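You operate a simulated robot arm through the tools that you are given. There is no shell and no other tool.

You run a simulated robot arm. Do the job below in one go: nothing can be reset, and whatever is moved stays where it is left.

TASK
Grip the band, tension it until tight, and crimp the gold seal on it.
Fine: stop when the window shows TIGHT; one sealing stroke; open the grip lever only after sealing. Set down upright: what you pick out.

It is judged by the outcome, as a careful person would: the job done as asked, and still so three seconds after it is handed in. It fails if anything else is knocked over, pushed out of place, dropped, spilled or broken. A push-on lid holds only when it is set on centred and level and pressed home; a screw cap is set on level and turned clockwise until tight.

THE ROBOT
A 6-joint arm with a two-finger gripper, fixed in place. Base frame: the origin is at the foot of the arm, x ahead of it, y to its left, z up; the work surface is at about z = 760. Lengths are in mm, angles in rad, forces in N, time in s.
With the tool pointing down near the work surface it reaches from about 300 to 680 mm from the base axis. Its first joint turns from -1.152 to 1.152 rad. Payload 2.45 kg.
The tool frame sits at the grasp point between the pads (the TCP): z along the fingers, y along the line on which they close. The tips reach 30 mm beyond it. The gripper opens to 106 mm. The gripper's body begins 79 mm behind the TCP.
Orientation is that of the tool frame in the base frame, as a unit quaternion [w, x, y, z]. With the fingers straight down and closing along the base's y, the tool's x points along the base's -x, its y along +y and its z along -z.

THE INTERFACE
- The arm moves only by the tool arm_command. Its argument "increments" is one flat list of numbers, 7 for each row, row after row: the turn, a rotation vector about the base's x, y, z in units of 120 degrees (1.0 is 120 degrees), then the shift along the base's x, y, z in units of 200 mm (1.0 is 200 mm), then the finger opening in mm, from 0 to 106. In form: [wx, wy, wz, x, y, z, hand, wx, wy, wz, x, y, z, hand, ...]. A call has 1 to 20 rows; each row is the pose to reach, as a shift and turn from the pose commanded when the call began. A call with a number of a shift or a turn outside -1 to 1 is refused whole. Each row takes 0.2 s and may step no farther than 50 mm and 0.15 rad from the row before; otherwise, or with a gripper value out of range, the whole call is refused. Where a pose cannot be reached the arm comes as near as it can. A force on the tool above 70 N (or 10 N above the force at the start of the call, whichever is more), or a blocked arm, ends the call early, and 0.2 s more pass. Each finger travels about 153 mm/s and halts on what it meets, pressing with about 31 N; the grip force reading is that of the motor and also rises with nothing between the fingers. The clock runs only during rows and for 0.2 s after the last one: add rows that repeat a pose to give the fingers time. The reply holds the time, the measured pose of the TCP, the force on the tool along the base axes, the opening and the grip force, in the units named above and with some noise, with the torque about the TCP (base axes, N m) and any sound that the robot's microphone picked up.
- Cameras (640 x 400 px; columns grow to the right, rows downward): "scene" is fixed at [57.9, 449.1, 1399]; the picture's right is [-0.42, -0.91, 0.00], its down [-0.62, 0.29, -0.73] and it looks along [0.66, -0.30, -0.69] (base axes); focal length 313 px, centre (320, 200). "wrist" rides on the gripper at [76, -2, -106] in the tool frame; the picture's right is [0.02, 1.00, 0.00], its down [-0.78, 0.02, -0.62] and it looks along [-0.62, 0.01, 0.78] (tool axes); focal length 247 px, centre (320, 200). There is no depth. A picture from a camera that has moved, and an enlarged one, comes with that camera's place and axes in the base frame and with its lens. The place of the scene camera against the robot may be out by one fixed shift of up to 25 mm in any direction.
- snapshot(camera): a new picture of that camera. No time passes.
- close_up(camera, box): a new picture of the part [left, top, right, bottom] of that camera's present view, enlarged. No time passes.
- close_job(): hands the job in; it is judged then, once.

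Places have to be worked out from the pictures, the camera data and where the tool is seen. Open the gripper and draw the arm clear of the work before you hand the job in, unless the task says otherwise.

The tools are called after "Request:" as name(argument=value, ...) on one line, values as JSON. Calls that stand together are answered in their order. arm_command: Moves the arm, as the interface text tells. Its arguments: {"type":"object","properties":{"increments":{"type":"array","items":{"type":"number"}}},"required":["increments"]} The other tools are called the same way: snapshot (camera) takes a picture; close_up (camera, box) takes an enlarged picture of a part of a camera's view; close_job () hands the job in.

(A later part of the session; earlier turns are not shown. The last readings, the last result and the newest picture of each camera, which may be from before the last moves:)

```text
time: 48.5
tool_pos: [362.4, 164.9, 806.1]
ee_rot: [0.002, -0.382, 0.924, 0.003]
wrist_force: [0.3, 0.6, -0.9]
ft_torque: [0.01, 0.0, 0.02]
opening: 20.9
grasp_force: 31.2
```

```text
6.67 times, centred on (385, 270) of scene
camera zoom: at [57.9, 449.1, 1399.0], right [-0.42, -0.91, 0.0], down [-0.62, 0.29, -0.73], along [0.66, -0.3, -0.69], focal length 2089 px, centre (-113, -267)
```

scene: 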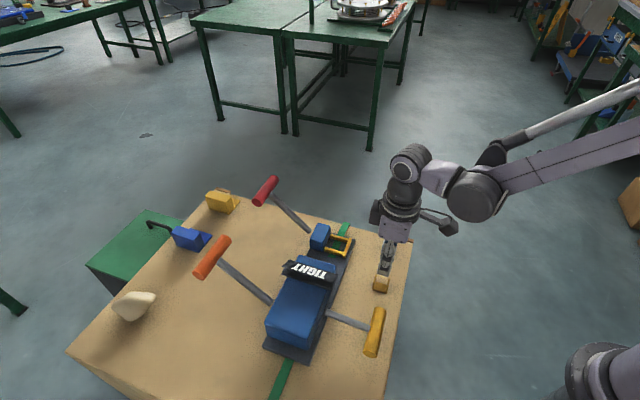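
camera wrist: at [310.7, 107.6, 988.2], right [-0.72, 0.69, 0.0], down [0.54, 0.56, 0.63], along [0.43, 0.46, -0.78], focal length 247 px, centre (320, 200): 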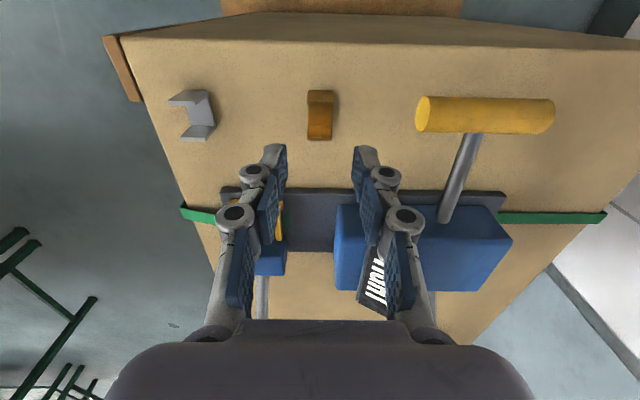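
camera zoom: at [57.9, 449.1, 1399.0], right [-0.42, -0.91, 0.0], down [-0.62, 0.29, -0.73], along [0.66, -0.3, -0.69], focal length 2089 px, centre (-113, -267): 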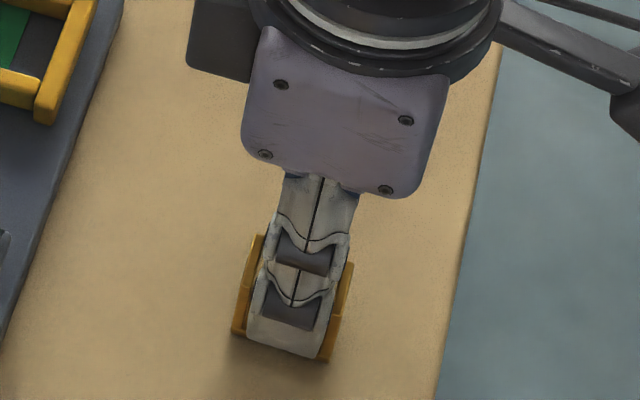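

A firm grip at last: 20.9 mm opening, 31 N, pads parallel on the seal ends. I'm lifting 60 mm and carrying it over the nest, centre ≈(500.6,201.6).

Request:
arm_command(increments=[0, 0, 0, 0, 0, 0.1, 8, 0, 0, 0, 0, 0, 0.2, 8, 0, 0, 0, 0, 0, 0.3, 8, 0, 0, 0, 0.13, 0.035, 0.3, 8, 0, 0, 0, 0.27, 0.073, 0.3, 8, 0, 0, 0, 0.41, 0.11, 0.3, 8, 0, 0, 0, 0.55, 0.149, 0.3, 8, 0, 0, 0, 0.6805, 0.1845, 0.3, 8, 0, 0, 0, 0.6805, 0.1845, 0.3, 8])

Request:
snapshot(camera="wrist")

Request:
close_up(camera="wrist", box=[250, 80, 390, 190])

Request:
close_up(camera="scene", box=[290, 190, 370, 270])

```text
time: 50.5
tool_pos: [500.6, 200.6, 865.1]
ee_rot: [0.002, -0.383, 0.924, 0.003]
wrist_force: [0.1, 0.3, -0.4]
ft_torque: [0.02, 0.02, 0.03]
opening: 20.7
grasp_force: 31.1
```

```text
taken
camera wrist: at [446.5, 144.7, 972.6], right [-0.72, 0.69, 0.0], down [0.54, 0.56, 0.63], along [0.43, 0.45, -0.78], focal length 247 px, centre (320, 200)
```

wrist: 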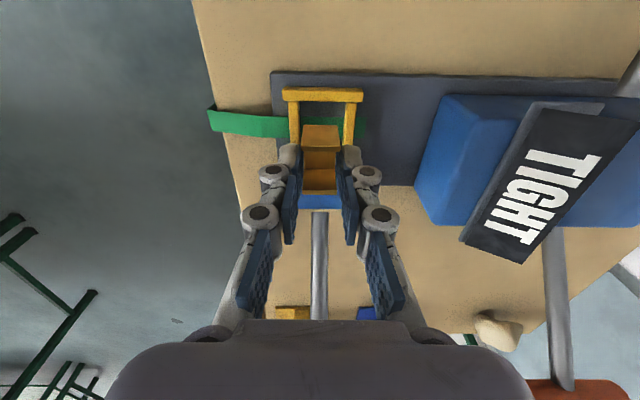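

```text
3.64 times, centred on (320, 135) of wrist
camera zoom: at [446.5, 144.7, 972.6], right [-0.72, 0.69, 0.0], down [0.54, 0.56, 0.63], along [0.43, 0.45, -0.78], focal length 898 px, centre (320, 436)
```

zoom: 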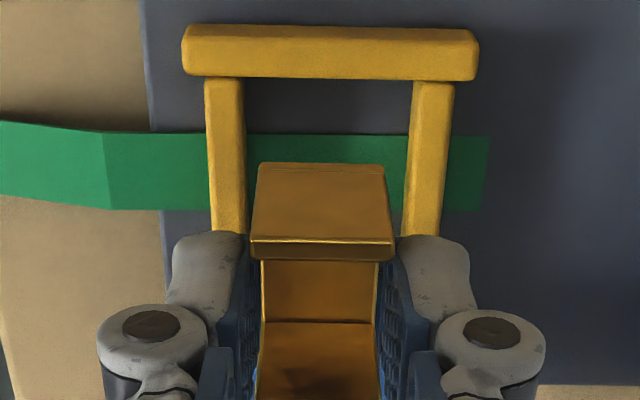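

```text
5.00 times, centred on (330, 230) of scene
camera zoom: at [57.9, 449.1, 1399.0], right [-0.42, -0.91, 0.0], down [-0.62, 0.29, -0.73], along [0.66, -0.3, -0.69], focal length 1567 px, centre (270, 50)
```

zoom: 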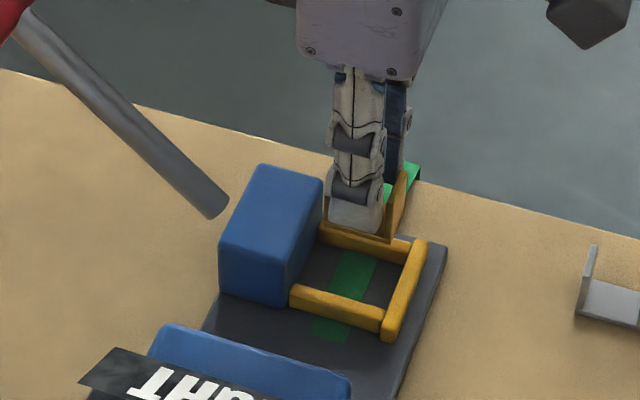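

In this view the seal is about 5 mm short of the band centre (toward +R) and 1.5 mm off along the band. I'm correcting by (+2.6,+4.8) mm and lowering to about 10 mm above the frame for another check.

Request:
arm_command(increments=[0, 0, 0, 0.013, 0.024, 0, 8, 0, 0, 0, 0.013, 0.024, -0.08, 8, 0, 0, 0, 0.013, 0.024, -0.15, 8, 0, 0, 0, 0.013, 0.024, -0.15, 8])

Request:
close_up(camera="wrist", box=[250, 80, 390, 190])

Request:
close_up(camera="scene", box=[290, 200, 370, 270])

```text
time: 51.5
tool_pos: [503.5, 205.9, 835.0]
ee_rot: [0.002, -0.383, 0.924, 0.003]
wrist_force: [0.0, -0.7, 0.2]
ft_torque: [0.01, 0.02, -0.01]
opening: 20.7
grasp_force: 31.3
```

```text
3.64 times, centred on (320, 135) of wrist
camera zoom: at [450.5, 149.9, 942.2], right [-0.72, 0.69, 0.0], down [0.54, 0.56, 0.63], along [0.43, 0.45, -0.78], focal length 898 px, centre (320, 436)
```

zoom: 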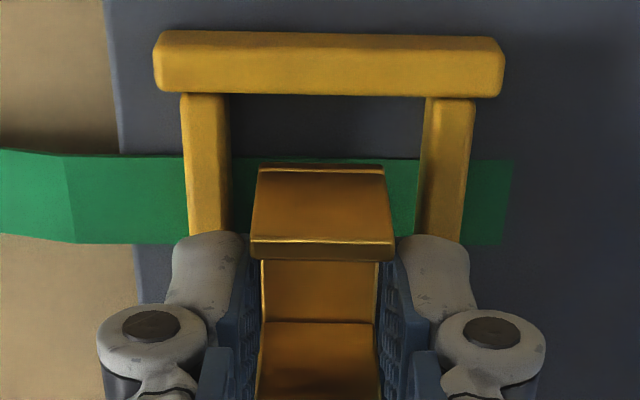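

```text
5.71 times, centred on (330, 235) of scene
camera zoom: at [57.9, 449.1, 1399.0], right [-0.42, -0.91, 0.0], down [-0.62, 0.29, -0.73], along [0.66, -0.3, -0.69], focal length 1791 px, centre (263, 0)
```

zoom: 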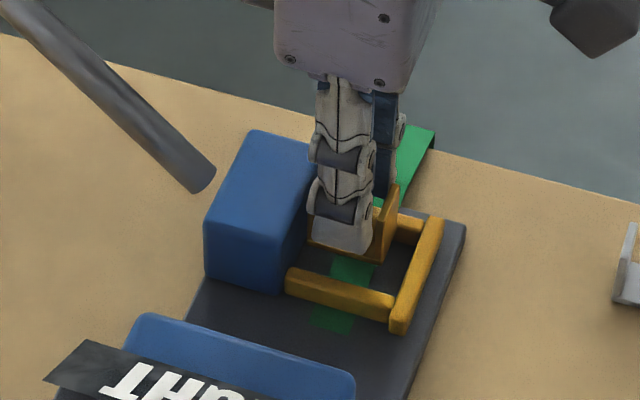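

The alignment is now within about 1 mm in both directions. I'm lowering the seal into the frame, stopping about 2 mm above where I expect it to seat.

Request:
arm_command(increments=[0, 0, 0, -0.0055, 0, -0.03, 8, 0, 0, 0, -0.0055, 0, -0.06, 8, 0, 0, 0, -0.0055, 0, -0.085, 8, 0, 0, 0, -0.0055, 0, -0.085, 8])

Request:
close_up(camera="wrist", box=[250, 80, 390, 190])

Request:
close_up(camera="scene", box=[290, 200, 370, 270])

```text
time: 52.5
tool_pos: [501.6, 205.4, 819.2]
ee_rot: [0.002, -0.383, 0.924, 0.004]
wrist_force: [1.4, 0.3, -0.4]
ft_torque: [0.01, -0.02, -0.01]
opening: 20.6
grasp_force: 31.1
```

```text
3.64 times, centred on (320, 135) of wrist
camera zoom: at [448.8, 149.2, 925.7], right [-0.72, 0.69, 0.0], down [0.54, 0.56, 0.63], along [0.43, 0.45, -0.78], focal length 898 px, centre (320, 436)
```

zoom: 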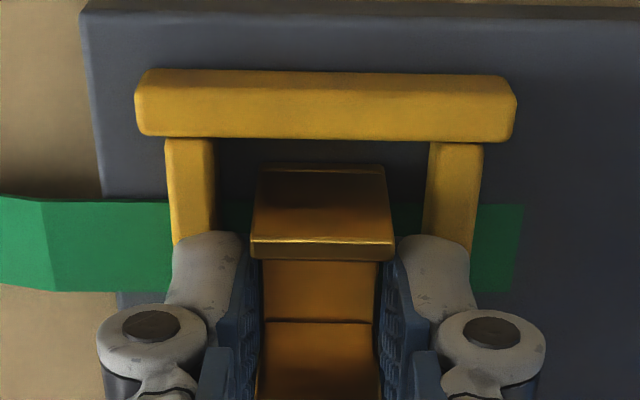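

```text
5.71 times, centred on (330, 235) of scene
camera zoom: at [57.9, 449.1, 1399.0], right [-0.42, -0.91, 0.0], down [-0.62, 0.29, -0.73], along [0.66, -0.3, -0.69], focal length 1791 px, centre (263, 0)
```

zoom: 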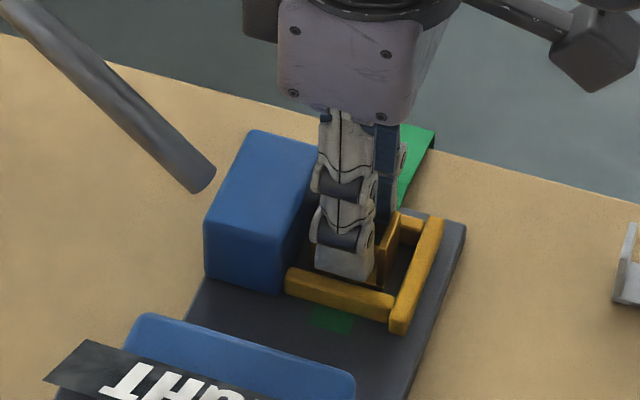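

The seal is inside the frame, centred, with no contact force. I'm easing down a few more millimetres until it touches.

Request:
arm_command(increments=[0, 0, 0, 0, 0, -0.0075, 8, 0, 0, 0, 0, 0, -0.015, 8, 0, 0, 0, 0, 0, -0.015, 8])

```text
time: 53.3
tool_pos: [502.2, 204.8, 817.3]
ee_rot: [0.002, -0.383, 0.924, 0.004]
wrist_force: [1.6, 1.7, 26.4]
ft_torque: [0.03, -0.06, -0.03]
opening: 20.8
grasp_force: 30.9
```

Contact at z≈817 (26 N) means the seal is sitting on the band. I'm backing off about 1.2 mm to relieve the press and looking before I release.

Request:
arm_command(increments=[0, 0, 0, 0, 0, 0.006, 8, 0, 0, 0, 0, 0, 0.006, 8])

Request:
close_up(camera="wrist", box=[250, 80, 390, 190])

Request:
close_up(camera="scene", box=[310, 210, 360, 260])

```text
time: 53.9
tool_pos: [502.6, 203.4, 816.0]
ee_rot: [0.002, -0.382, 0.924, 0.002]
wrist_force: [3.4, 2.2, 22.5]
ft_torque: [0.08, -0.15, 0.0]
opening: 20.9
grasp_force: 31.1
```

```text
3.64 times, centred on (320, 135) of wrist
camera zoom: at [448.3, 149.0, 923.3], right [-0.72, 0.69, 0.0], down [0.54, 0.56, 0.63], along [0.43, 0.45, -0.78], focal length 898 px, centre (320, 436)
```

zoom: 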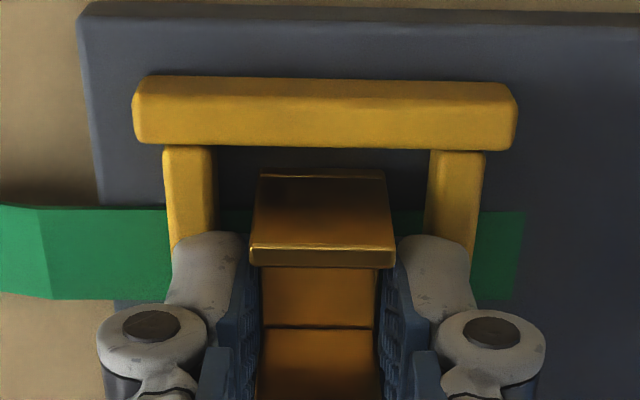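

```text
8.00 times, centred on (335, 235) of scene
camera zoom: at [57.6, 449.0, 1399.1], right [-0.42, -0.91, 0.0], down [-0.62, 0.29, -0.73], along [0.66, -0.3, -0.69], focal length 2507 px, centre (200, -80)
```

zoom: 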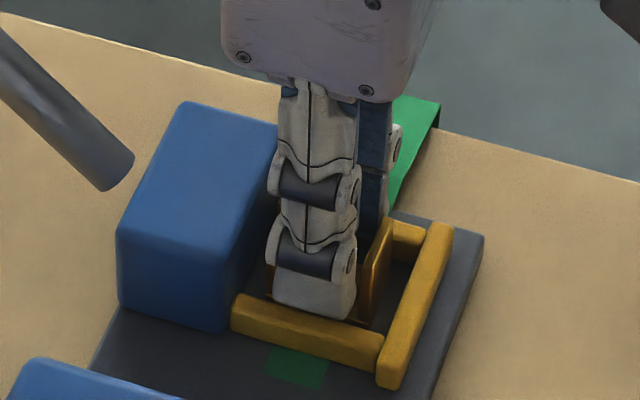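

There is still 22 N of load, so I'm relieving it with another 1.6 mm of lift.

Request:
arm_command(increments=[0, 0, 0, 0, 0, 0.008, 8, 0, 0, 0, 0, 0, 0.008, 8])

```text
time: 54.5
tool_pos: [501.8, 203.6, 818.0]
ee_rot: [0.002, -0.383, 0.924, 0.004]
wrist_force: [0.8, 0.2, -0.2]
ft_torque: [0.02, 0.01, 0.0]
opening: 20.8
grasp_force: 30.6
```

The load is gone (0 N). I'm opening the fingers to 34 mm, with the tips above the frame bars, and lifting straight up.

Request:
arm_command(increments=[0, 0, 0, 0, 0, 0, 24, 0, 0, 0, 0, 0, 0, 30, 0, 0, 0, 0, 0, 0, 34, 0, 0, 0, 0, 0, 0.05, 34, 0, 0, 0, 0, 0, 0.15, 34, 0, 0, 0, 0, 0, 0.3, 34, 0, 0, 0, 0, 0, 0.45, 34, 0, 0, 0, 0, 0, 0.45, 34])

Request:
snapshot(camera="wrist")

Request:
close_up(camera="wrist", box=[250, 60, 390, 170])

Request:
close_up(camera="scene", box=[290, 200, 370, 270])

```text
time: 56.3
tool_pos: [502.9, 207.2, 910.4]
ee_rot: [0.001, -0.382, 0.924, 0.003]
wrist_force: [0.2, -0.6, 0.9]
ft_torque: [0.02, 0.01, -0.02]
opening: 34.3
grasp_force: 0.1
```

```text
taken
camera wrist: at [448.9, 150.9, 1018.0], right [-0.72, 0.69, 0.0], down [0.54, 0.56, 0.63], along [0.43, 0.45, -0.78], focal length 247 px, centre (320, 200)
```

wrist: 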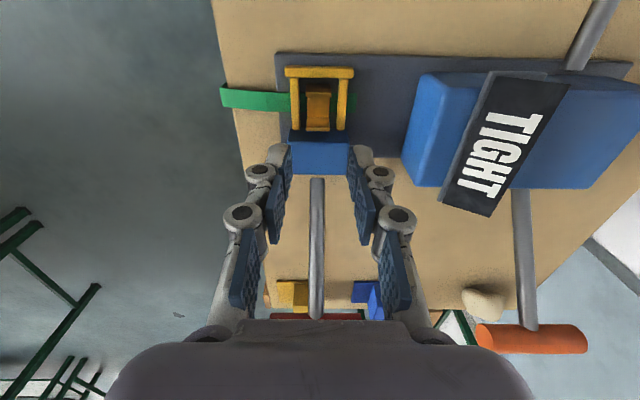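

```text
3.64 times, centred on (320, 115) of wrist
camera zoom: at [448.9, 150.9, 1018.0], right [-0.72, 0.69, 0.0], down [0.54, 0.56, 0.63], along [0.43, 0.45, -0.78], focal length 898 px, centre (320, 509)
```

zoom: 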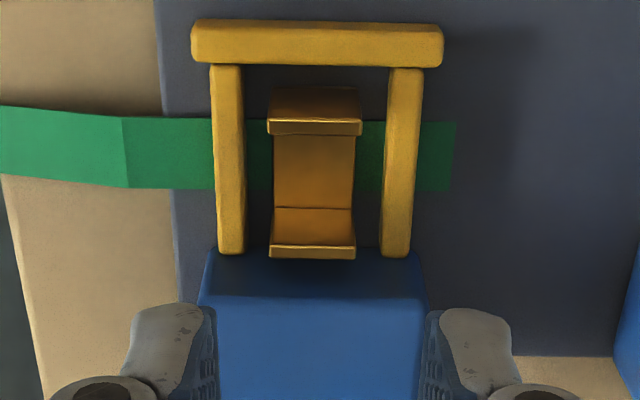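

```text
5.71 times, centred on (330, 235) of scene
camera zoom: at [57.9, 449.1, 1399.0], right [-0.42, -0.91, 0.0], down [-0.62, 0.29, -0.73], along [0.66, -0.3, -0.69], focal length 1791 px, centre (263, 0)
```

zoom: 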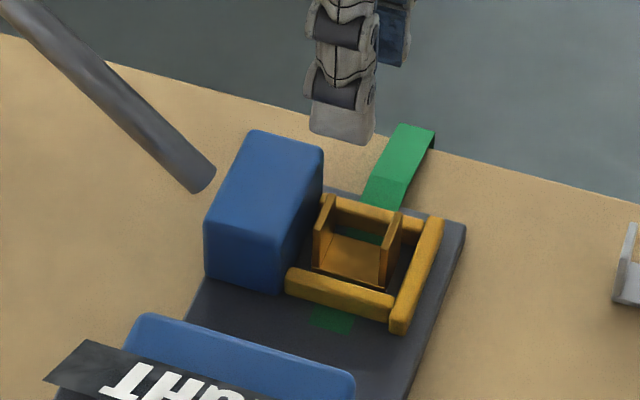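

The gold seal is sitting upright in the nest, centred on the band. Next is the sealing lever (red); I'm taking close-ups to locate it accurately.

Request:
close_up(camera="wrist", box=[220, 170, 420, 330])

Request:
close_up(camera="scene", box=[235, 160, 345, 260])

```text
2.50 times, centred on (320, 250) of wrist
camera zoom: at [448.9, 150.9, 1018.0], right [-0.72, 0.69, 0.0], down [0.54, 0.56, 0.63], along [0.43, 0.45, -0.78], focal length 617 px, centre (320, 75)
```

zoom: 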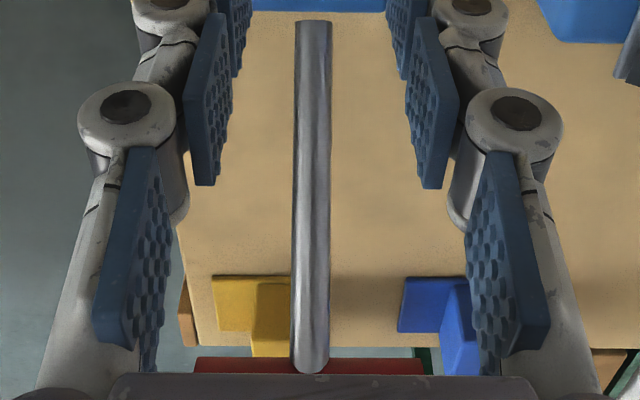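

```text
4.00 times, centred on (290, 210) of scene
camera zoom: at [57.9, 449.1, 1399.0], right [-0.42, -0.91, 0.0], down [-0.62, 0.29, -0.73], along [0.66, -0.3, -0.69], focal length 1254 px, centre (440, 160)
```

zoom: 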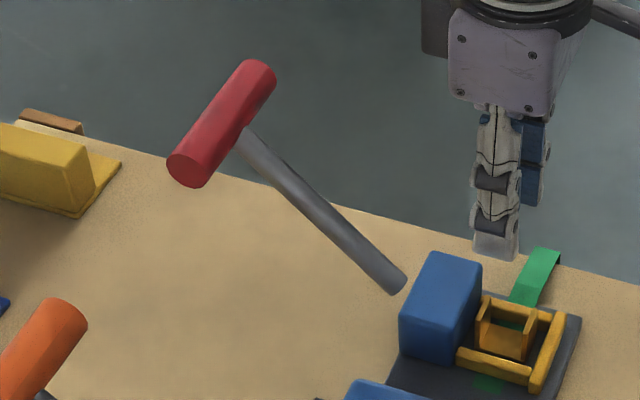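

The red rod runs from about (550,252,805) at 45° up to the handle at about (624,328,911). I'm turning the hand back 90° with fingers closed, so the seam lies across the rod, before tilting out to it.

Request:
arm_command(increments=[0, 0, 0, 0, 0, 0.1, 20, 0, 0, -0.068, 0, 0, 0.2, 10, 0, 0, -0.136, 0, 0, 0.25, 0, 0, 0, -0.204, 0, 0, 0.25, 0, 0, 0, -0.272, 0, 0, 0.25, 0, 0, 0, -0.34, 0, 0, 0.25, 0, 0, 0, -0.408, 0, 0, 0.25, 0, 0, 0, -0.476, 0, 0, 0.25, 0, 0, 0, -0.544, 0, 0, 0.25, 0, 0, 0, -0.612, 0, 0, 0.25, 0, 0, 0, -0.68, 0, 0, 0.25, 0, 0, 0, -0.75, 0, 0, 0.25, 0, 0, 0, -0.75, 0, 0, 0.25, 0])

Request:
arm_command(increments=[0.038, -0.036, 0, 0.1, 0.1, 0, 0, 0.076, -0.072, 0, 0.2, 0.2, 0, 0, 0.114, -0.108, 0, 0.32, 0.32, 0, 0, 0.15, -0.144, 0, 0.43, 0.43, 0, 0, 0.15, -0.144, 0, 0.43, 0.43, 0, 0])

Request:
snapshot(camera="wrist")

Request:
close_up(camera="scene", box=[235, 150, 365, 260])

```text
time: 59.1
tool_pos: [501.1, 204.8, 958.3]
ee_rot: [0.003, 0.383, 0.924, 0.002]
wrist_force: [0.1, 0.2, 0.8]
ft_torque: [0.01, -0.02, -0.01]
opening: 0.0
grasp_force: 28.7
```

```text
time: 60.3
tool_pos: [586.3, 290.6, 959.9]
ee_rot: [0.083, 0.374, 0.901, 0.203]
wrist_force: [-0.2, -0.3, -0.1]
ft_torque: [0.02, -0.03, -0.01]
opening: 0.1
grasp_force: 28.9
```

```text
taken
camera wrist: at [497.9, 311.1, 1057.4], right [0.62, 0.65, 0.43], down [0.38, -0.73, 0.57], along [0.68, -0.19, -0.7], focal length 247 px, centre (320, 200)
```

wrist: 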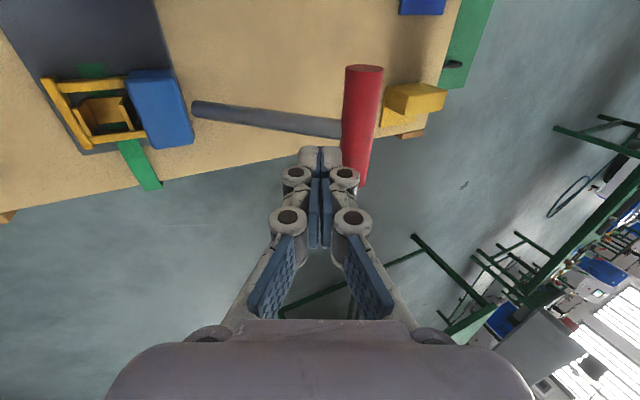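

```text
3.64 times, centred on (300, 205) of scene
camera zoom: at [57.9, 449.1, 1399.0], right [-0.42, -0.91, 0.0], down [-0.62, 0.29, -0.73], along [0.66, -0.3, -0.69], focal length 1140 px, centre (393, 182)
```

zoom: 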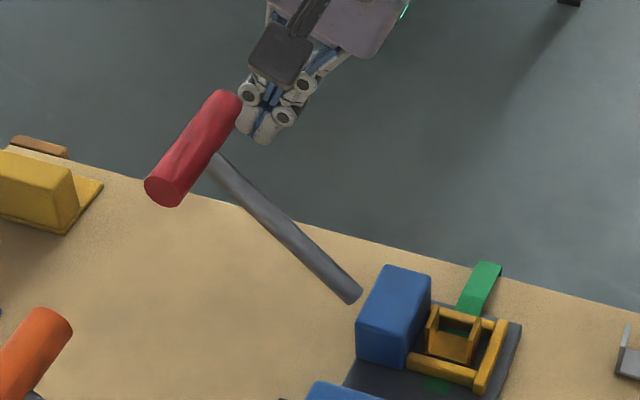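

The tilted hand is near the red lever. I'm zooming in to line the fingertips up exactly with the rod.

Request:
close_up(camera="wrist", box=[180, 50, 400, 200])

```text
2.67 times, centred on (290, 125) of wrist
camera zoom: at [497.9, 311.1, 1057.4], right [0.62, 0.65, 0.43], down [0.38, -0.73, 0.57], along [0.68, -0.19, -0.7], focal length 659 px, centre (400, 400)
```

zoom: 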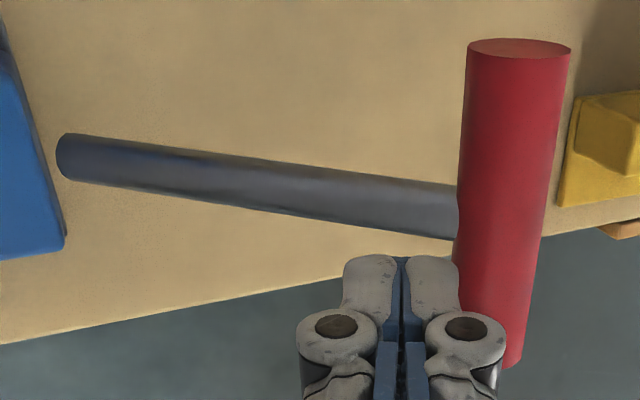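

The fingertip seam sits over the rod, about 2 mm to the large-B side and just inside the handle. I'm trimming that and approaching along the tool axis to a few millimetres above the rod.

Request:
arm_command(increments=[0, 0, 0, -0.0175, -0.004, 0, 0, 0, 0, 0, 0.008, 0.023, -0.08, 0, 0, 0, 0, 0.034, 0.0495, -0.1585, 0, 0, 0, 0, 0.034, 0.0495, -0.1585, 0])

Request:
close_up(camera="wrist", box=[180, 50, 400, 200])

Request:
close_up(camera="scene", box=[235, 150, 365, 260])

```text
time: 61.3
tool_pos: [593.7, 300.9, 926.6]
ee_rot: [0.082, 0.374, 0.902, 0.202]
wrist_force: [0.5, -0.3, 0.3]
ft_torque: [0.01, 0.03, 0.01]
opening: 0.0
grasp_force: 28.5
```

```text
2.67 times, centred on (290, 125) of wrist
camera zoom: at [505.6, 322.0, 1023.4], right [0.63, 0.65, 0.43], down [0.38, -0.73, 0.57], along [0.68, -0.19, -0.71], focal length 659 px, centre (400, 400)
```

zoom: 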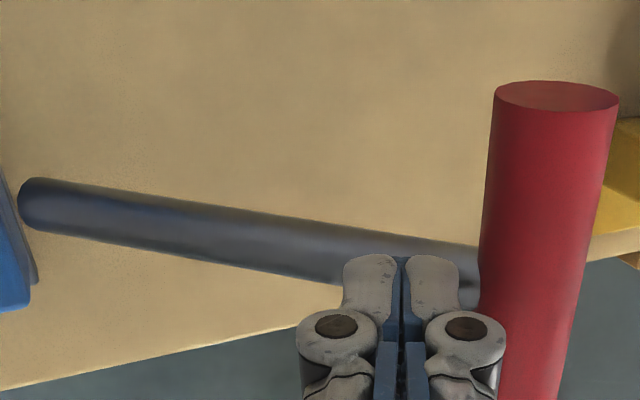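

```text
3.64 times, centred on (300, 205) of scene
camera zoom: at [57.9, 449.1, 1399.0], right [-0.42, -0.91, 0.0], down [-0.62, 0.29, -0.73], along [0.66, -0.3, -0.69], focal length 1140 px, centre (393, 182)
```

zoom: 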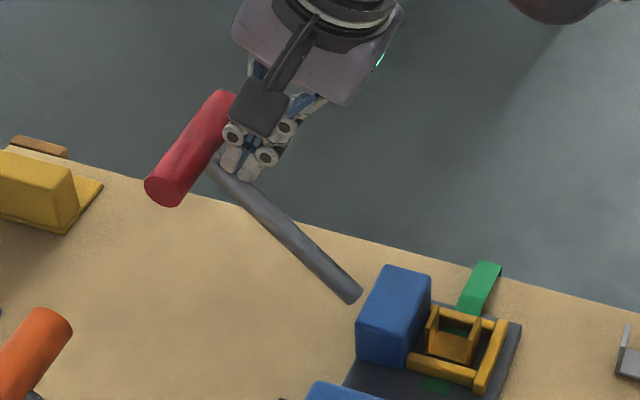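

The tips are centred over the rod with a gap of about 5 mm. I'm starting the single sealing stroke along the arc and holding before the bottom stop.

Request:
arm_command(increments=[0, 0, 0, 0.0073, 0.0076, -0.0225, 0, 0, 0, 0, 0.0363, 0.0379, -0.062, 0, 0, 0, 0, 0.065, 0.0679, -0.11, 0, 0, 0, 0, 0.0903, 0.0942, -0.1625, 0, 0, 0, 0, 0.1118, 0.1166, -0.218, 0, 0, 0, 0, 0.1291, 0.1347, -0.2765, 0, 0, 0, 0, 0.1419, 0.148, -0.3375, 0])

Request:
close_up(camera="wrist", box=[180, 50, 400, 200])

Request:
close_up(camera="scene", box=[235, 150, 365, 260])

```text
time: 62.9
tool_pos: [623.0, 330.3, 859.7]
ee_rot: [0.083, 0.374, 0.901, 0.203]
wrist_force: [0.9, 0.4, 3.6]
ft_torque: [0.02, -0.05, 0.01]
opening: 0.0
grasp_force: 28.3
```

```text
2.67 times, centred on (290, 125) of wrist
camera zoom: at [535.4, 351.6, 956.9], right [0.63, 0.65, 0.43], down [0.38, -0.73, 0.57], along [0.68, -0.19, -0.7], focal length 659 px, centre (400, 400)
```

zoom: 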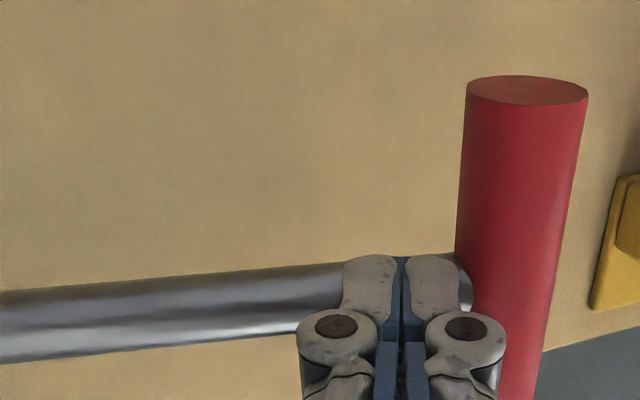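

```text
3.64 times, centred on (300, 205) of scene
camera zoom: at [57.9, 449.1, 1399.1], right [-0.42, -0.91, 0.0], down [-0.62, 0.29, -0.73], along [0.66, -0.3, -0.69], focal length 1140 px, centre (393, 182)
```

zoom: 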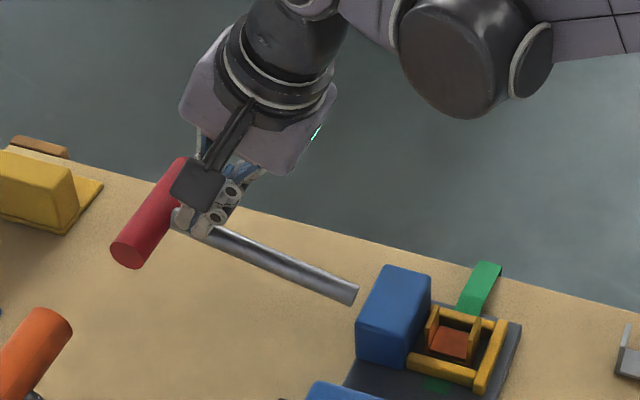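

The red lever follows with about 4 N, as the orange one did. I'm continuing smoothly to the bottom stop to complete this one stroke.

Request:
arm_command(increments=[0, 0, 0, 0.0035, 0.0037, -0.02, 0, 0, 0, 0, 0.0061, 0.0064, -0.042, 0, 0, 0, 0, 0.0083, 0.0087, -0.0625, 0, 0, 0, 0, 0.01, 0.0105, -0.084, 0, 0, 0, 0, 0.0114, 0.0119, -0.1045, 0, 0, 0, 0, 0.012, 0.0125, -0.125, 0])

Request:
close_up(camera="scene", box=[235, 150, 365, 260])

Request:
close_up(camera="scene", box=[305, 215, 365, 265])

```text
time: 64.3
tool_pos: [625.0, 331.9, 842.1]
ee_rot: [0.083, 0.374, 0.9, 0.206]
wrist_force: [-13.0, -7.8, 32.1]
ft_torque: [-0.19, 0.23, -0.03]
opening: 0.0
grasp_force: 28.4
stopped in row 6: the force on the tool passed its limit at 78 N (the readings are from after the stop); the commanded pose is now the measured one
```

```text
3.64 times, centred on (300, 205) of scene
camera zoom: at [57.0, 448.6, 1399.3], right [-0.42, -0.91, 0.0], down [-0.62, 0.29, -0.73], along [0.66, -0.3, -0.69], focal length 1140 px, centre (393, 182)
```

zoom: 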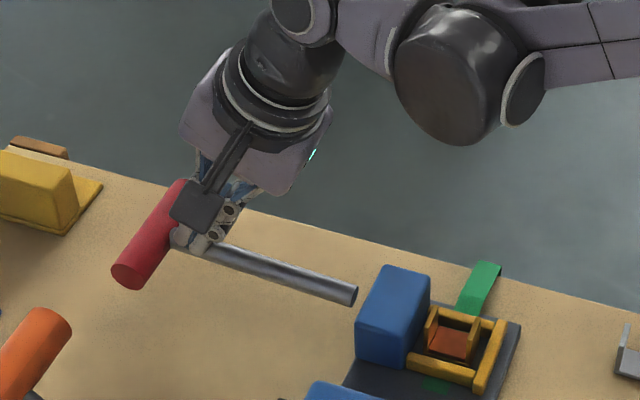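

```text
8.00 times, centred on (335, 240) of scene
camera zoom: at [57.0, 448.6, 1399.3], right [-0.42, -0.91, 0.0], down [-0.62, 0.29, -0.73], along [0.66, -0.3, -0.69], focal length 2507 px, centre (200, -120)
```

zoom: 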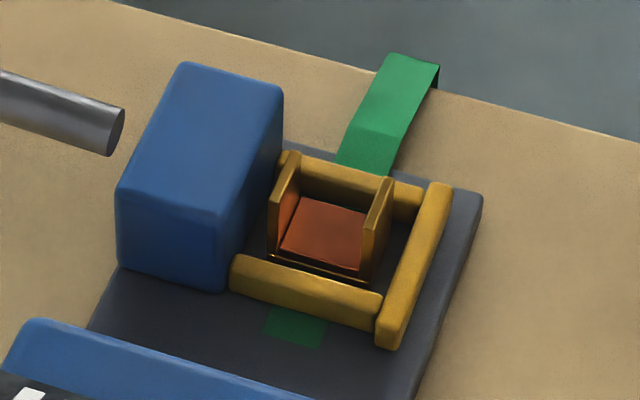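

The stroke bottomed out at the stop (78 N), and the seal now shows a pressed insert. I'm letting the red lever back up along the arc and withdrawing, with no second stroke.

Request:
arm_command(increments=[0, 0, 0, -0.0087, -0.009, 0.085, 0, 0, 0, 0, -0.0218, -0.0227, 0.145, 0, 0, 0, 0, -0.0391, -0.0408, 0.205, 0, 0, 0, 0, -0.0606, -0.0632, 0.26, 0, 0, 0, 0, -0.0858, -0.0895, 0.31, 0, 0, 0, 0, -0.1142, -0.1191, 0.36, 0, 0, 0, 0, -0.1436, -0.15, 0.4, 0, 0, 0, 0, -0.18, -0.188, 0.5, 0, 0, 0, 0, -0.2, -0.21, 0.62, 0, 0, 0, 0, -0.2, -0.21, 0.62, 0])

Request:
snapshot(camera="scene")

Request:
close_up(camera="scene", box=[260, 200, 380, 300])

Request:
snapshot(camera="wrist")

```text
time: 66.5
tool_pos: [586.4, 290.7, 965.9]
ee_rot: [0.082, 0.375, 0.901, 0.205]
wrist_force: [-0.4, -0.4, -0.3]
ft_torque: [0.02, 0.02, 0.03]
opening: 0.0
grasp_force: 28.6
```

```text
taken
```

scene: 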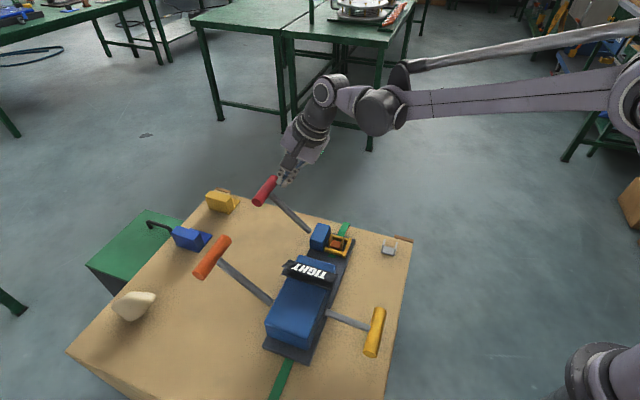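

```text
4.00 times, centred on (320, 250) of scene
camera zoom: at [57.9, 449.1, 1399.0], right [-0.42, -0.91, 0.0], down [-0.62, 0.29, -0.73], along [0.66, -0.3, -0.69], focal length 1254 px, centre (320, 0)
```

zoom: 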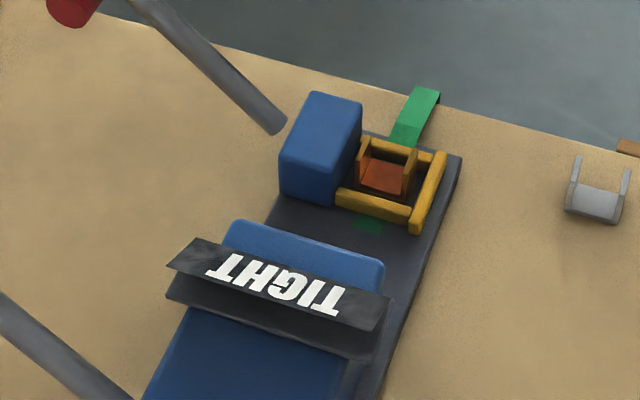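

```text
taken
camera wrist: at [498.2, 311.4, 1062.2], right [0.62, 0.65, 0.43], down [0.38, -0.73, 0.56], along [0.68, -0.19, -0.7], focal length 247 px, centre (320, 200)
```

wrist: 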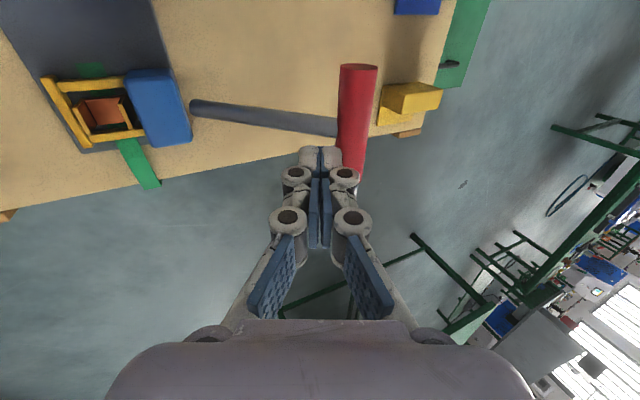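

The red lever has returned, TIGHT holds and the seal keeps its crimped insert. Sealing is done, so I'll now open the yellow grip lever: levelling the hand and moving over its handle.

Request:
arm_command(increments=[0, 0, 0, -0.05, -0.02, 0.1, 0, -0.038, 0.036, 0, -0.2, -0.06, 0.1, 0, -0.076, 0.072, 0, -0.38, -0.1, 0.1, 20, -0.114, 0.108, 0, -0.56, -0.13, 0.1, 40, -0.15, 0.144, 0, -0.75, -0.17, 0.1, 60, -0.15, 0.144, 0, -0.93, -0.2, 0.1, 60, -0.15, 0.144, 0, -0.93, -0.2, 0.1, 60])

Request:
arm_command(increments=[0, 0, 0, -0.14, -0.04, 0, 60, 0, 0, 0, -0.29, -0.08, 0, 60, 0, 0, 0, -0.43, -0.12, 0, 60, 0, 0, 0, -0.57, -0.15, 0, 60, 0, 0, 0, -0.57, -0.15, 0, 60])

Request:
snapshot(camera="wrist")

Request:
close_up(camera="wrist", box=[220, 40, 440, 190])

Request:
snapshot(camera="scene")

```text
time: 68.1
tool_pos: [397.9, 251.3, 980.2]
ee_rot: [0.005, 0.384, 0.924, 0.004]
wrist_force: [0.6, 0.3, 0.3]
ft_torque: [0.02, -0.02, -0.01]
opening: 60.3
grasp_force: 0.0
```

```text
time: 69.3
tool_pos: [285.5, 221.6, 984.0]
ee_rot: [0.005, 0.383, 0.924, 0.003]
wrist_force: [-0.3, 0.0, 0.1]
ft_torque: [-0.01, -0.01, -0.01]
opening: 60.0
grasp_force: 0.1
```

```text
taken
camera wrist: at [229.4, 273.8, 1090.4], right [0.69, 0.72, 0.01], down [0.56, -0.55, 0.63], along [0.46, -0.43, -0.78], focal length 247 px, centre (320, 200)
```

wrist: 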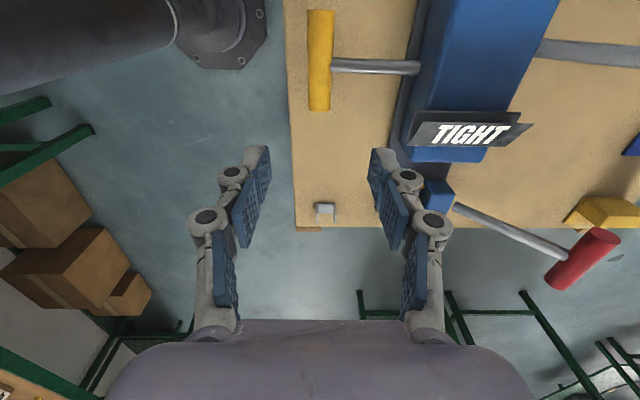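

```text
2.67 times, centred on (330, 115) of wrist
camera zoom: at [229.4, 273.8, 1090.4], right [0.69, 0.72, 0.01], down [0.56, -0.55, 0.63], along [0.46, -0.43, -0.78], focal length 659 px, centre (293, 427)
```

zoom: 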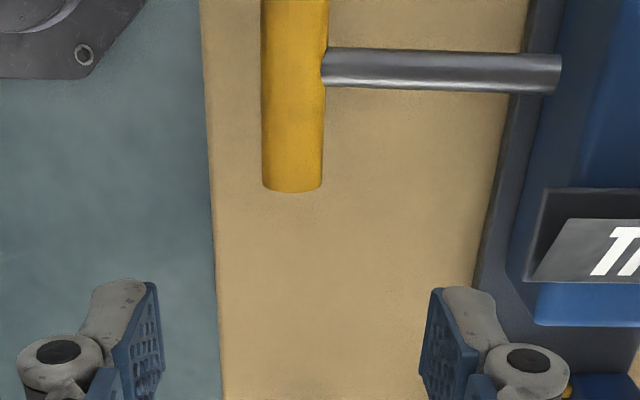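

```text
taken
```

scene: 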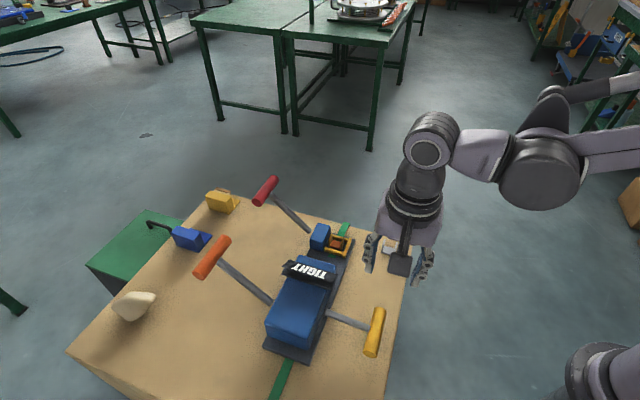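

From here the handle is centred between the fingers. I'll grip it about 25 mm past the rod on its free half, descending now to z≈810.

Request:
arm_command(increments=[0, 0, 0, 0.011, -0.0105, -0.15, 60, 0, 0, 0, 0.011, -0.0105, -0.33, 60, 0, 0, 0, 0.011, -0.0105, -0.51, 60, 0, 0, 0, 0.011, -0.0105, -0.69, 60, 0, 0, 0, 0.011, -0.0105, -0.82, 60, 0, 0, 0, 0.011, -0.0105, -0.82, 60])

Request:
snapshot(camera="wrist")

Request:
close_up(camera="scene", box=[300, 240, 430, 370])

```text
time: 70.7
tool_pos: [287.8, 220.1, 816.8]
ee_rot: [0.004, 0.383, 0.924, 0.003]
wrist_force: [0.0, 0.0, -0.1]
ft_torque: [-0.05, 0.02, -0.02]
opening: 59.9
grasp_force: 0.1
```

```text
taken
camera wrist: at [231.5, 272.8, 924.3], right [0.69, 0.72, 0.01], down [0.56, -0.54, 0.63], along [0.46, -0.43, -0.78], focal length 247 px, centre (320, 200)
```

wrist: 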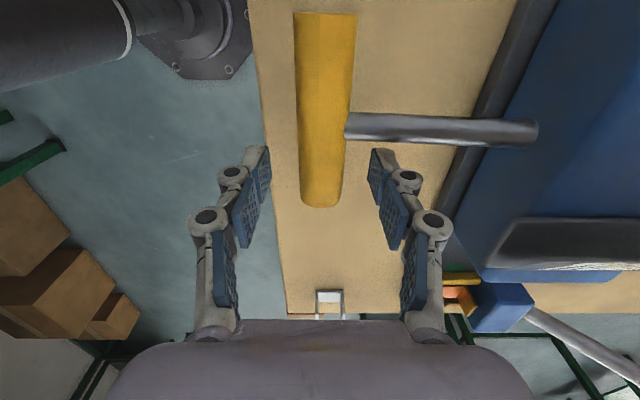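

```text
3.08 times, centred on (365, 305) of scene
camera zoom: at [57.9, 449.1, 1399.0], right [-0.42, -0.91, 0.0], down [-0.62, 0.29, -0.73], along [0.66, -0.3, -0.69], focal length 964 px, centre (182, -123)
```

zoom: 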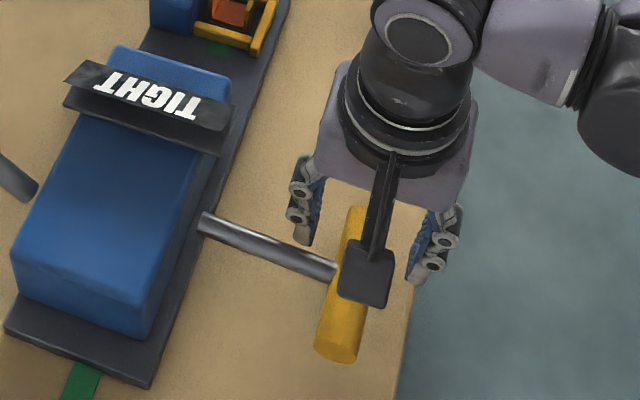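

The handle is centred between the pads and the finger clears the rod by about 5 mm. I'm lowering 5 mm more and closing on the handle.

Request:
arm_command(increments=[0, 0, 0, 0.002, -0.002, -0.025, 60, 0, 0, 0, 0.002, -0.002, -0.025, 45, 0, 0, 0, 0.002, -0.002, -0.025, 34, 0, 0, 0, 0.002, -0.002, -0.025, 26, 0, 0, 0, 0.002, -0.002, -0.025, 16, 0, 0, 0, 0.002, -0.002, -0.025, 12, 0, 0, 0, 0.002, -0.002, -0.025, 12])

Request:
snapshot(camera="wrist")

```text
time: 72.3
tool_pos: [288.3, 221.0, 813.4]
ee_rot: [0.005, 0.383, 0.924, 0.005]
wrist_force: [8.8, 9.4, 1.0]
ft_torque: [0.14, -0.16, 0.07]
opening: 24.1
grasp_force: 44.9
```

```text
taken
camera wrist: at [231.6, 273.2, 920.6], right [0.69, 0.72, 0.01], down [0.56, -0.55, 0.63], along [0.46, -0.43, -0.78], focal length 247 px, centre (320, 200)
```

wrist: 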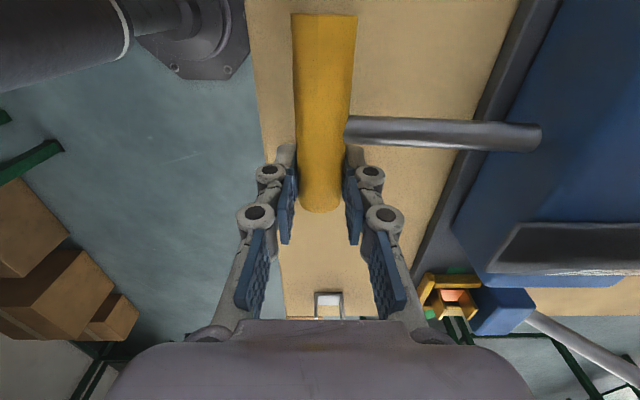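

The yellow handle is held firmly (24 mm, pads parallel). I'm lifting it along its arc about two-thirds of the way, watching force.

Request:
arm_command(increments=[0, 0, 0, -0.0017, -0.0018, 0.0545, 12, 0, 0, 0, 0, 0, 0.109, 12, 0, 0, 0, 0.0076, 0.0079, 0.1845, 12, 0, 0, 0, 0.0218, 0.0227, 0.258, 12, 0, 0, 0, 0.0422, 0.044, 0.3285, 12, 0, 0, 0, 0.0422, 0.044, 0.3285, 12])

Request:
snapshot(camera="wrist")

Request:
close_up(camera="scene", box=[270, 200, 430, 360])

```text
time: 73.7
tool_pos: [298.1, 228.7, 881.2]
ee_rot: [0.006, 0.384, 0.923, 0.006]
wrist_force: [16.2, 10.9, -13.5]
ft_torque: [0.17, 0.01, 0.09]
opening: 24.5
grasp_force: 45.0
```

```text
taken
camera wrist: at [241.0, 282.2, 987.9], right [0.69, 0.72, 0.01], down [0.56, -0.55, 0.63], along [0.46, -0.43, -0.78], focal length 247 px, centre (320, 200)
```

wrist: 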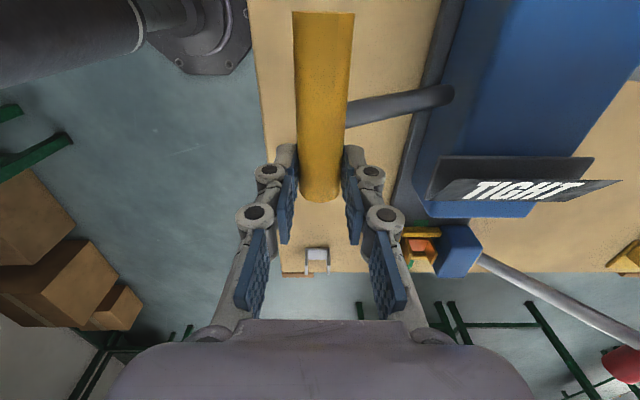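

```text
2.50 times, centred on (350, 280) of scene
camera zoom: at [58.4, 449.5, 1398.9], right [-0.42, -0.91, 0.0], down [-0.62, 0.29, -0.73], along [0.66, -0.3, -0.69], focal length 784 px, centre (245, 0)
```

zoom: 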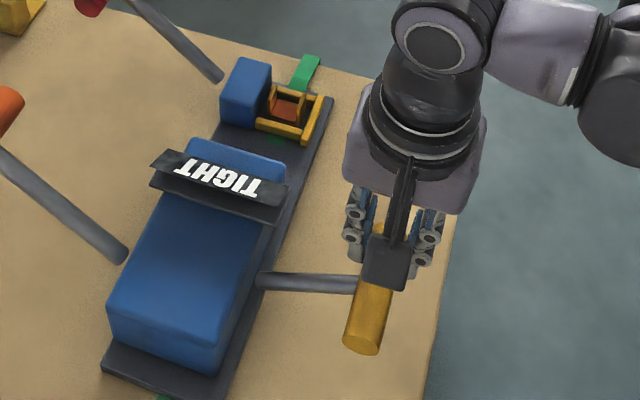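

The lever is lifting, with a side pull toward +R showing my arc is a little tight there. I'm continuing up to the original raised position with a slightly wider R.

Request:
arm_command(increments=[0, 0, 0, 0.0346, 0.0361, 0.065, 12, 0, 0, 0, 0.0519, 0.0542, 0.0975, 12, 0, 0, 0, 0.0692, 0.0722, 0.125, 12, 0, 0, 0, 0.0692, 0.0722, 0.125, 12])

Request:
close_up(camera="scene", box=[270, 200, 430, 360])

```text
time: 74.7
tool_pos: [309.7, 241.6, 907.1]
ee_rot: [0.005, 0.385, 0.923, 0.004]
wrist_force: [10.6, 4.9, -17.0]
ft_torque: [-0.03, -0.02, 0.17]
opening: 24.9
grasp_force: 45.1
```

```text
2.50 times, centred on (350, 280) of scene
camera zoom: at [58.4, 449.4, 1398.9], right [-0.42, -0.91, 0.0], down [-0.62, 0.29, -0.73], along [0.66, -0.3, -0.69], focal length 784 px, centre (245, 0)
```

zoom: 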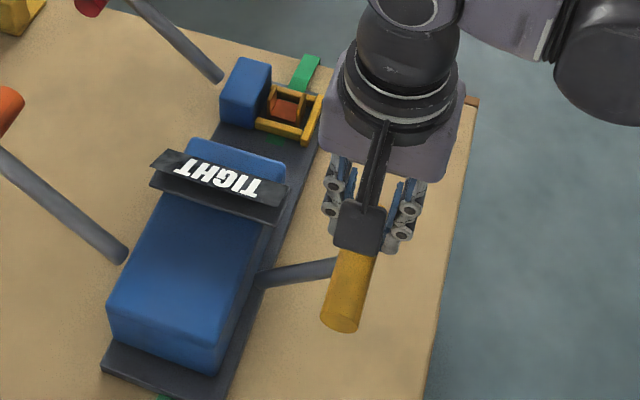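

It's nearly at its original raised position, about 5 mm short. I'm nudging it the rest of the way.

Request:
arm_command(increments=[0, 0, 0, 0.0138, 0.0144, 0.015, 12, 0, 0, 0, 0.0277, 0.0289, 0.03, 12, 0, 0, 0, 0.0277, 0.0289, 0.03, 12])

Request:
close_up(camera="scene", box=[220, 200, 420, 400])

```text
time: 75.5
tool_pos: [313.5, 246.2, 910.9]
ee_rot: [0.005, 0.384, 0.923, 0.001]
wrist_force: [-6.2, -19.8, 7.5]
ft_torque: [-0.69, 0.38, 0.19]
opening: 25.0
grasp_force: 44.7
```

```text
2.00 times, centred on (320, 300) of scene
camera zoom: at [57.7, 448.6, 1399.2], right [-0.42, -0.91, 0.0], down [-0.62, 0.29, -0.73], along [0.66, -0.3, -0.69], focal length 627 px, centre (320, 0)
```

zoom: 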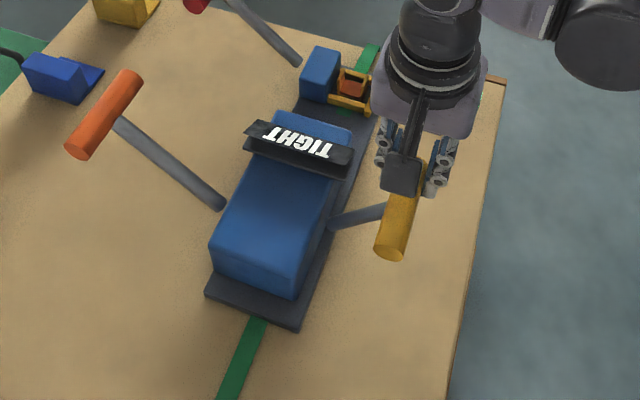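

The handle is back at its original raised spot and the force reversed, so it's against its open stop. I'm relieving slightly, opening the fingers and lifting clear.

Request:
arm_command(increments=[0, 0, 0, -0.006, -0.0065, -0.004, 12, 0, 0, 0, -0.006, -0.0065, -0.004, 30, 0, 0, 0, -0.006, -0.0065, -0.004, 45, 0, 0, 0, -0.006, -0.0065, -0.004, 56, 0, 0, 0, -0.006, -0.0065, -0.004, 56, 0, 0, 0, -0.006, -0.0065, 0.12, 56, 0, 0, 0, -0.006, -0.0065, 0.28, 56, 0, 0, 0, -0.006, -0.0065, 0.45, 56, 0, 0, 0, -0.006, -0.0065, 0.45, 56])

Request:
snapshot(camera="wrist")

Request:
snapshot(camera="scene")

```text
time: 77.5
tool_pos: [312.8, 243.8, 1002.2]
ee_rot: [0.005, 0.383, 0.924, 0.003]
wrist_force: [-0.5, -0.7, 0.0]
ft_torque: [0.0, 0.0, 0.0]
opening: 56.0
grasp_force: 0.1
```

```text
taken
camera wrist: at [256.5, 296.7, 1109.6], right [0.69, 0.72, 0.01], down [0.56, -0.55, 0.63], along [0.46, -0.43, -0.78], focal length 247 px, centre (320, 200)
```

wrist: 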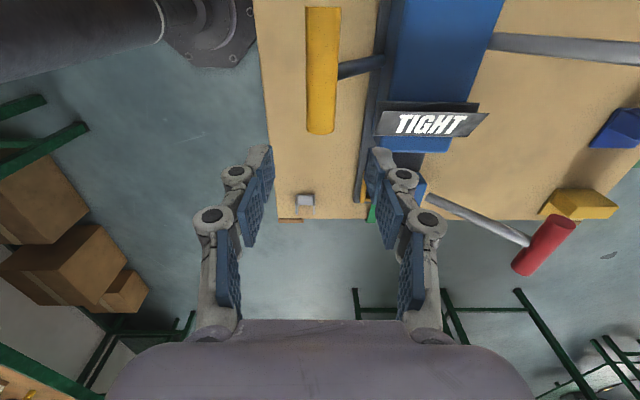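

```text
taken
```

scene: 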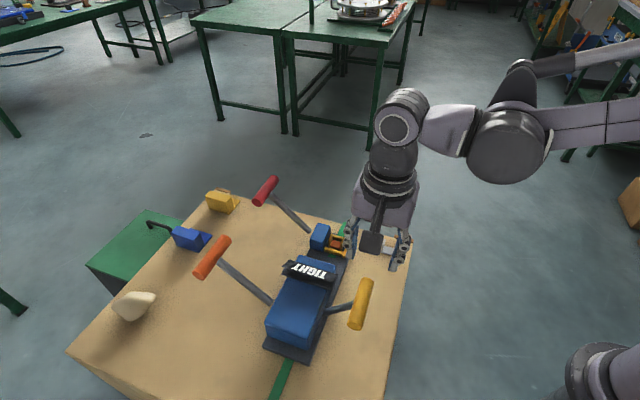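

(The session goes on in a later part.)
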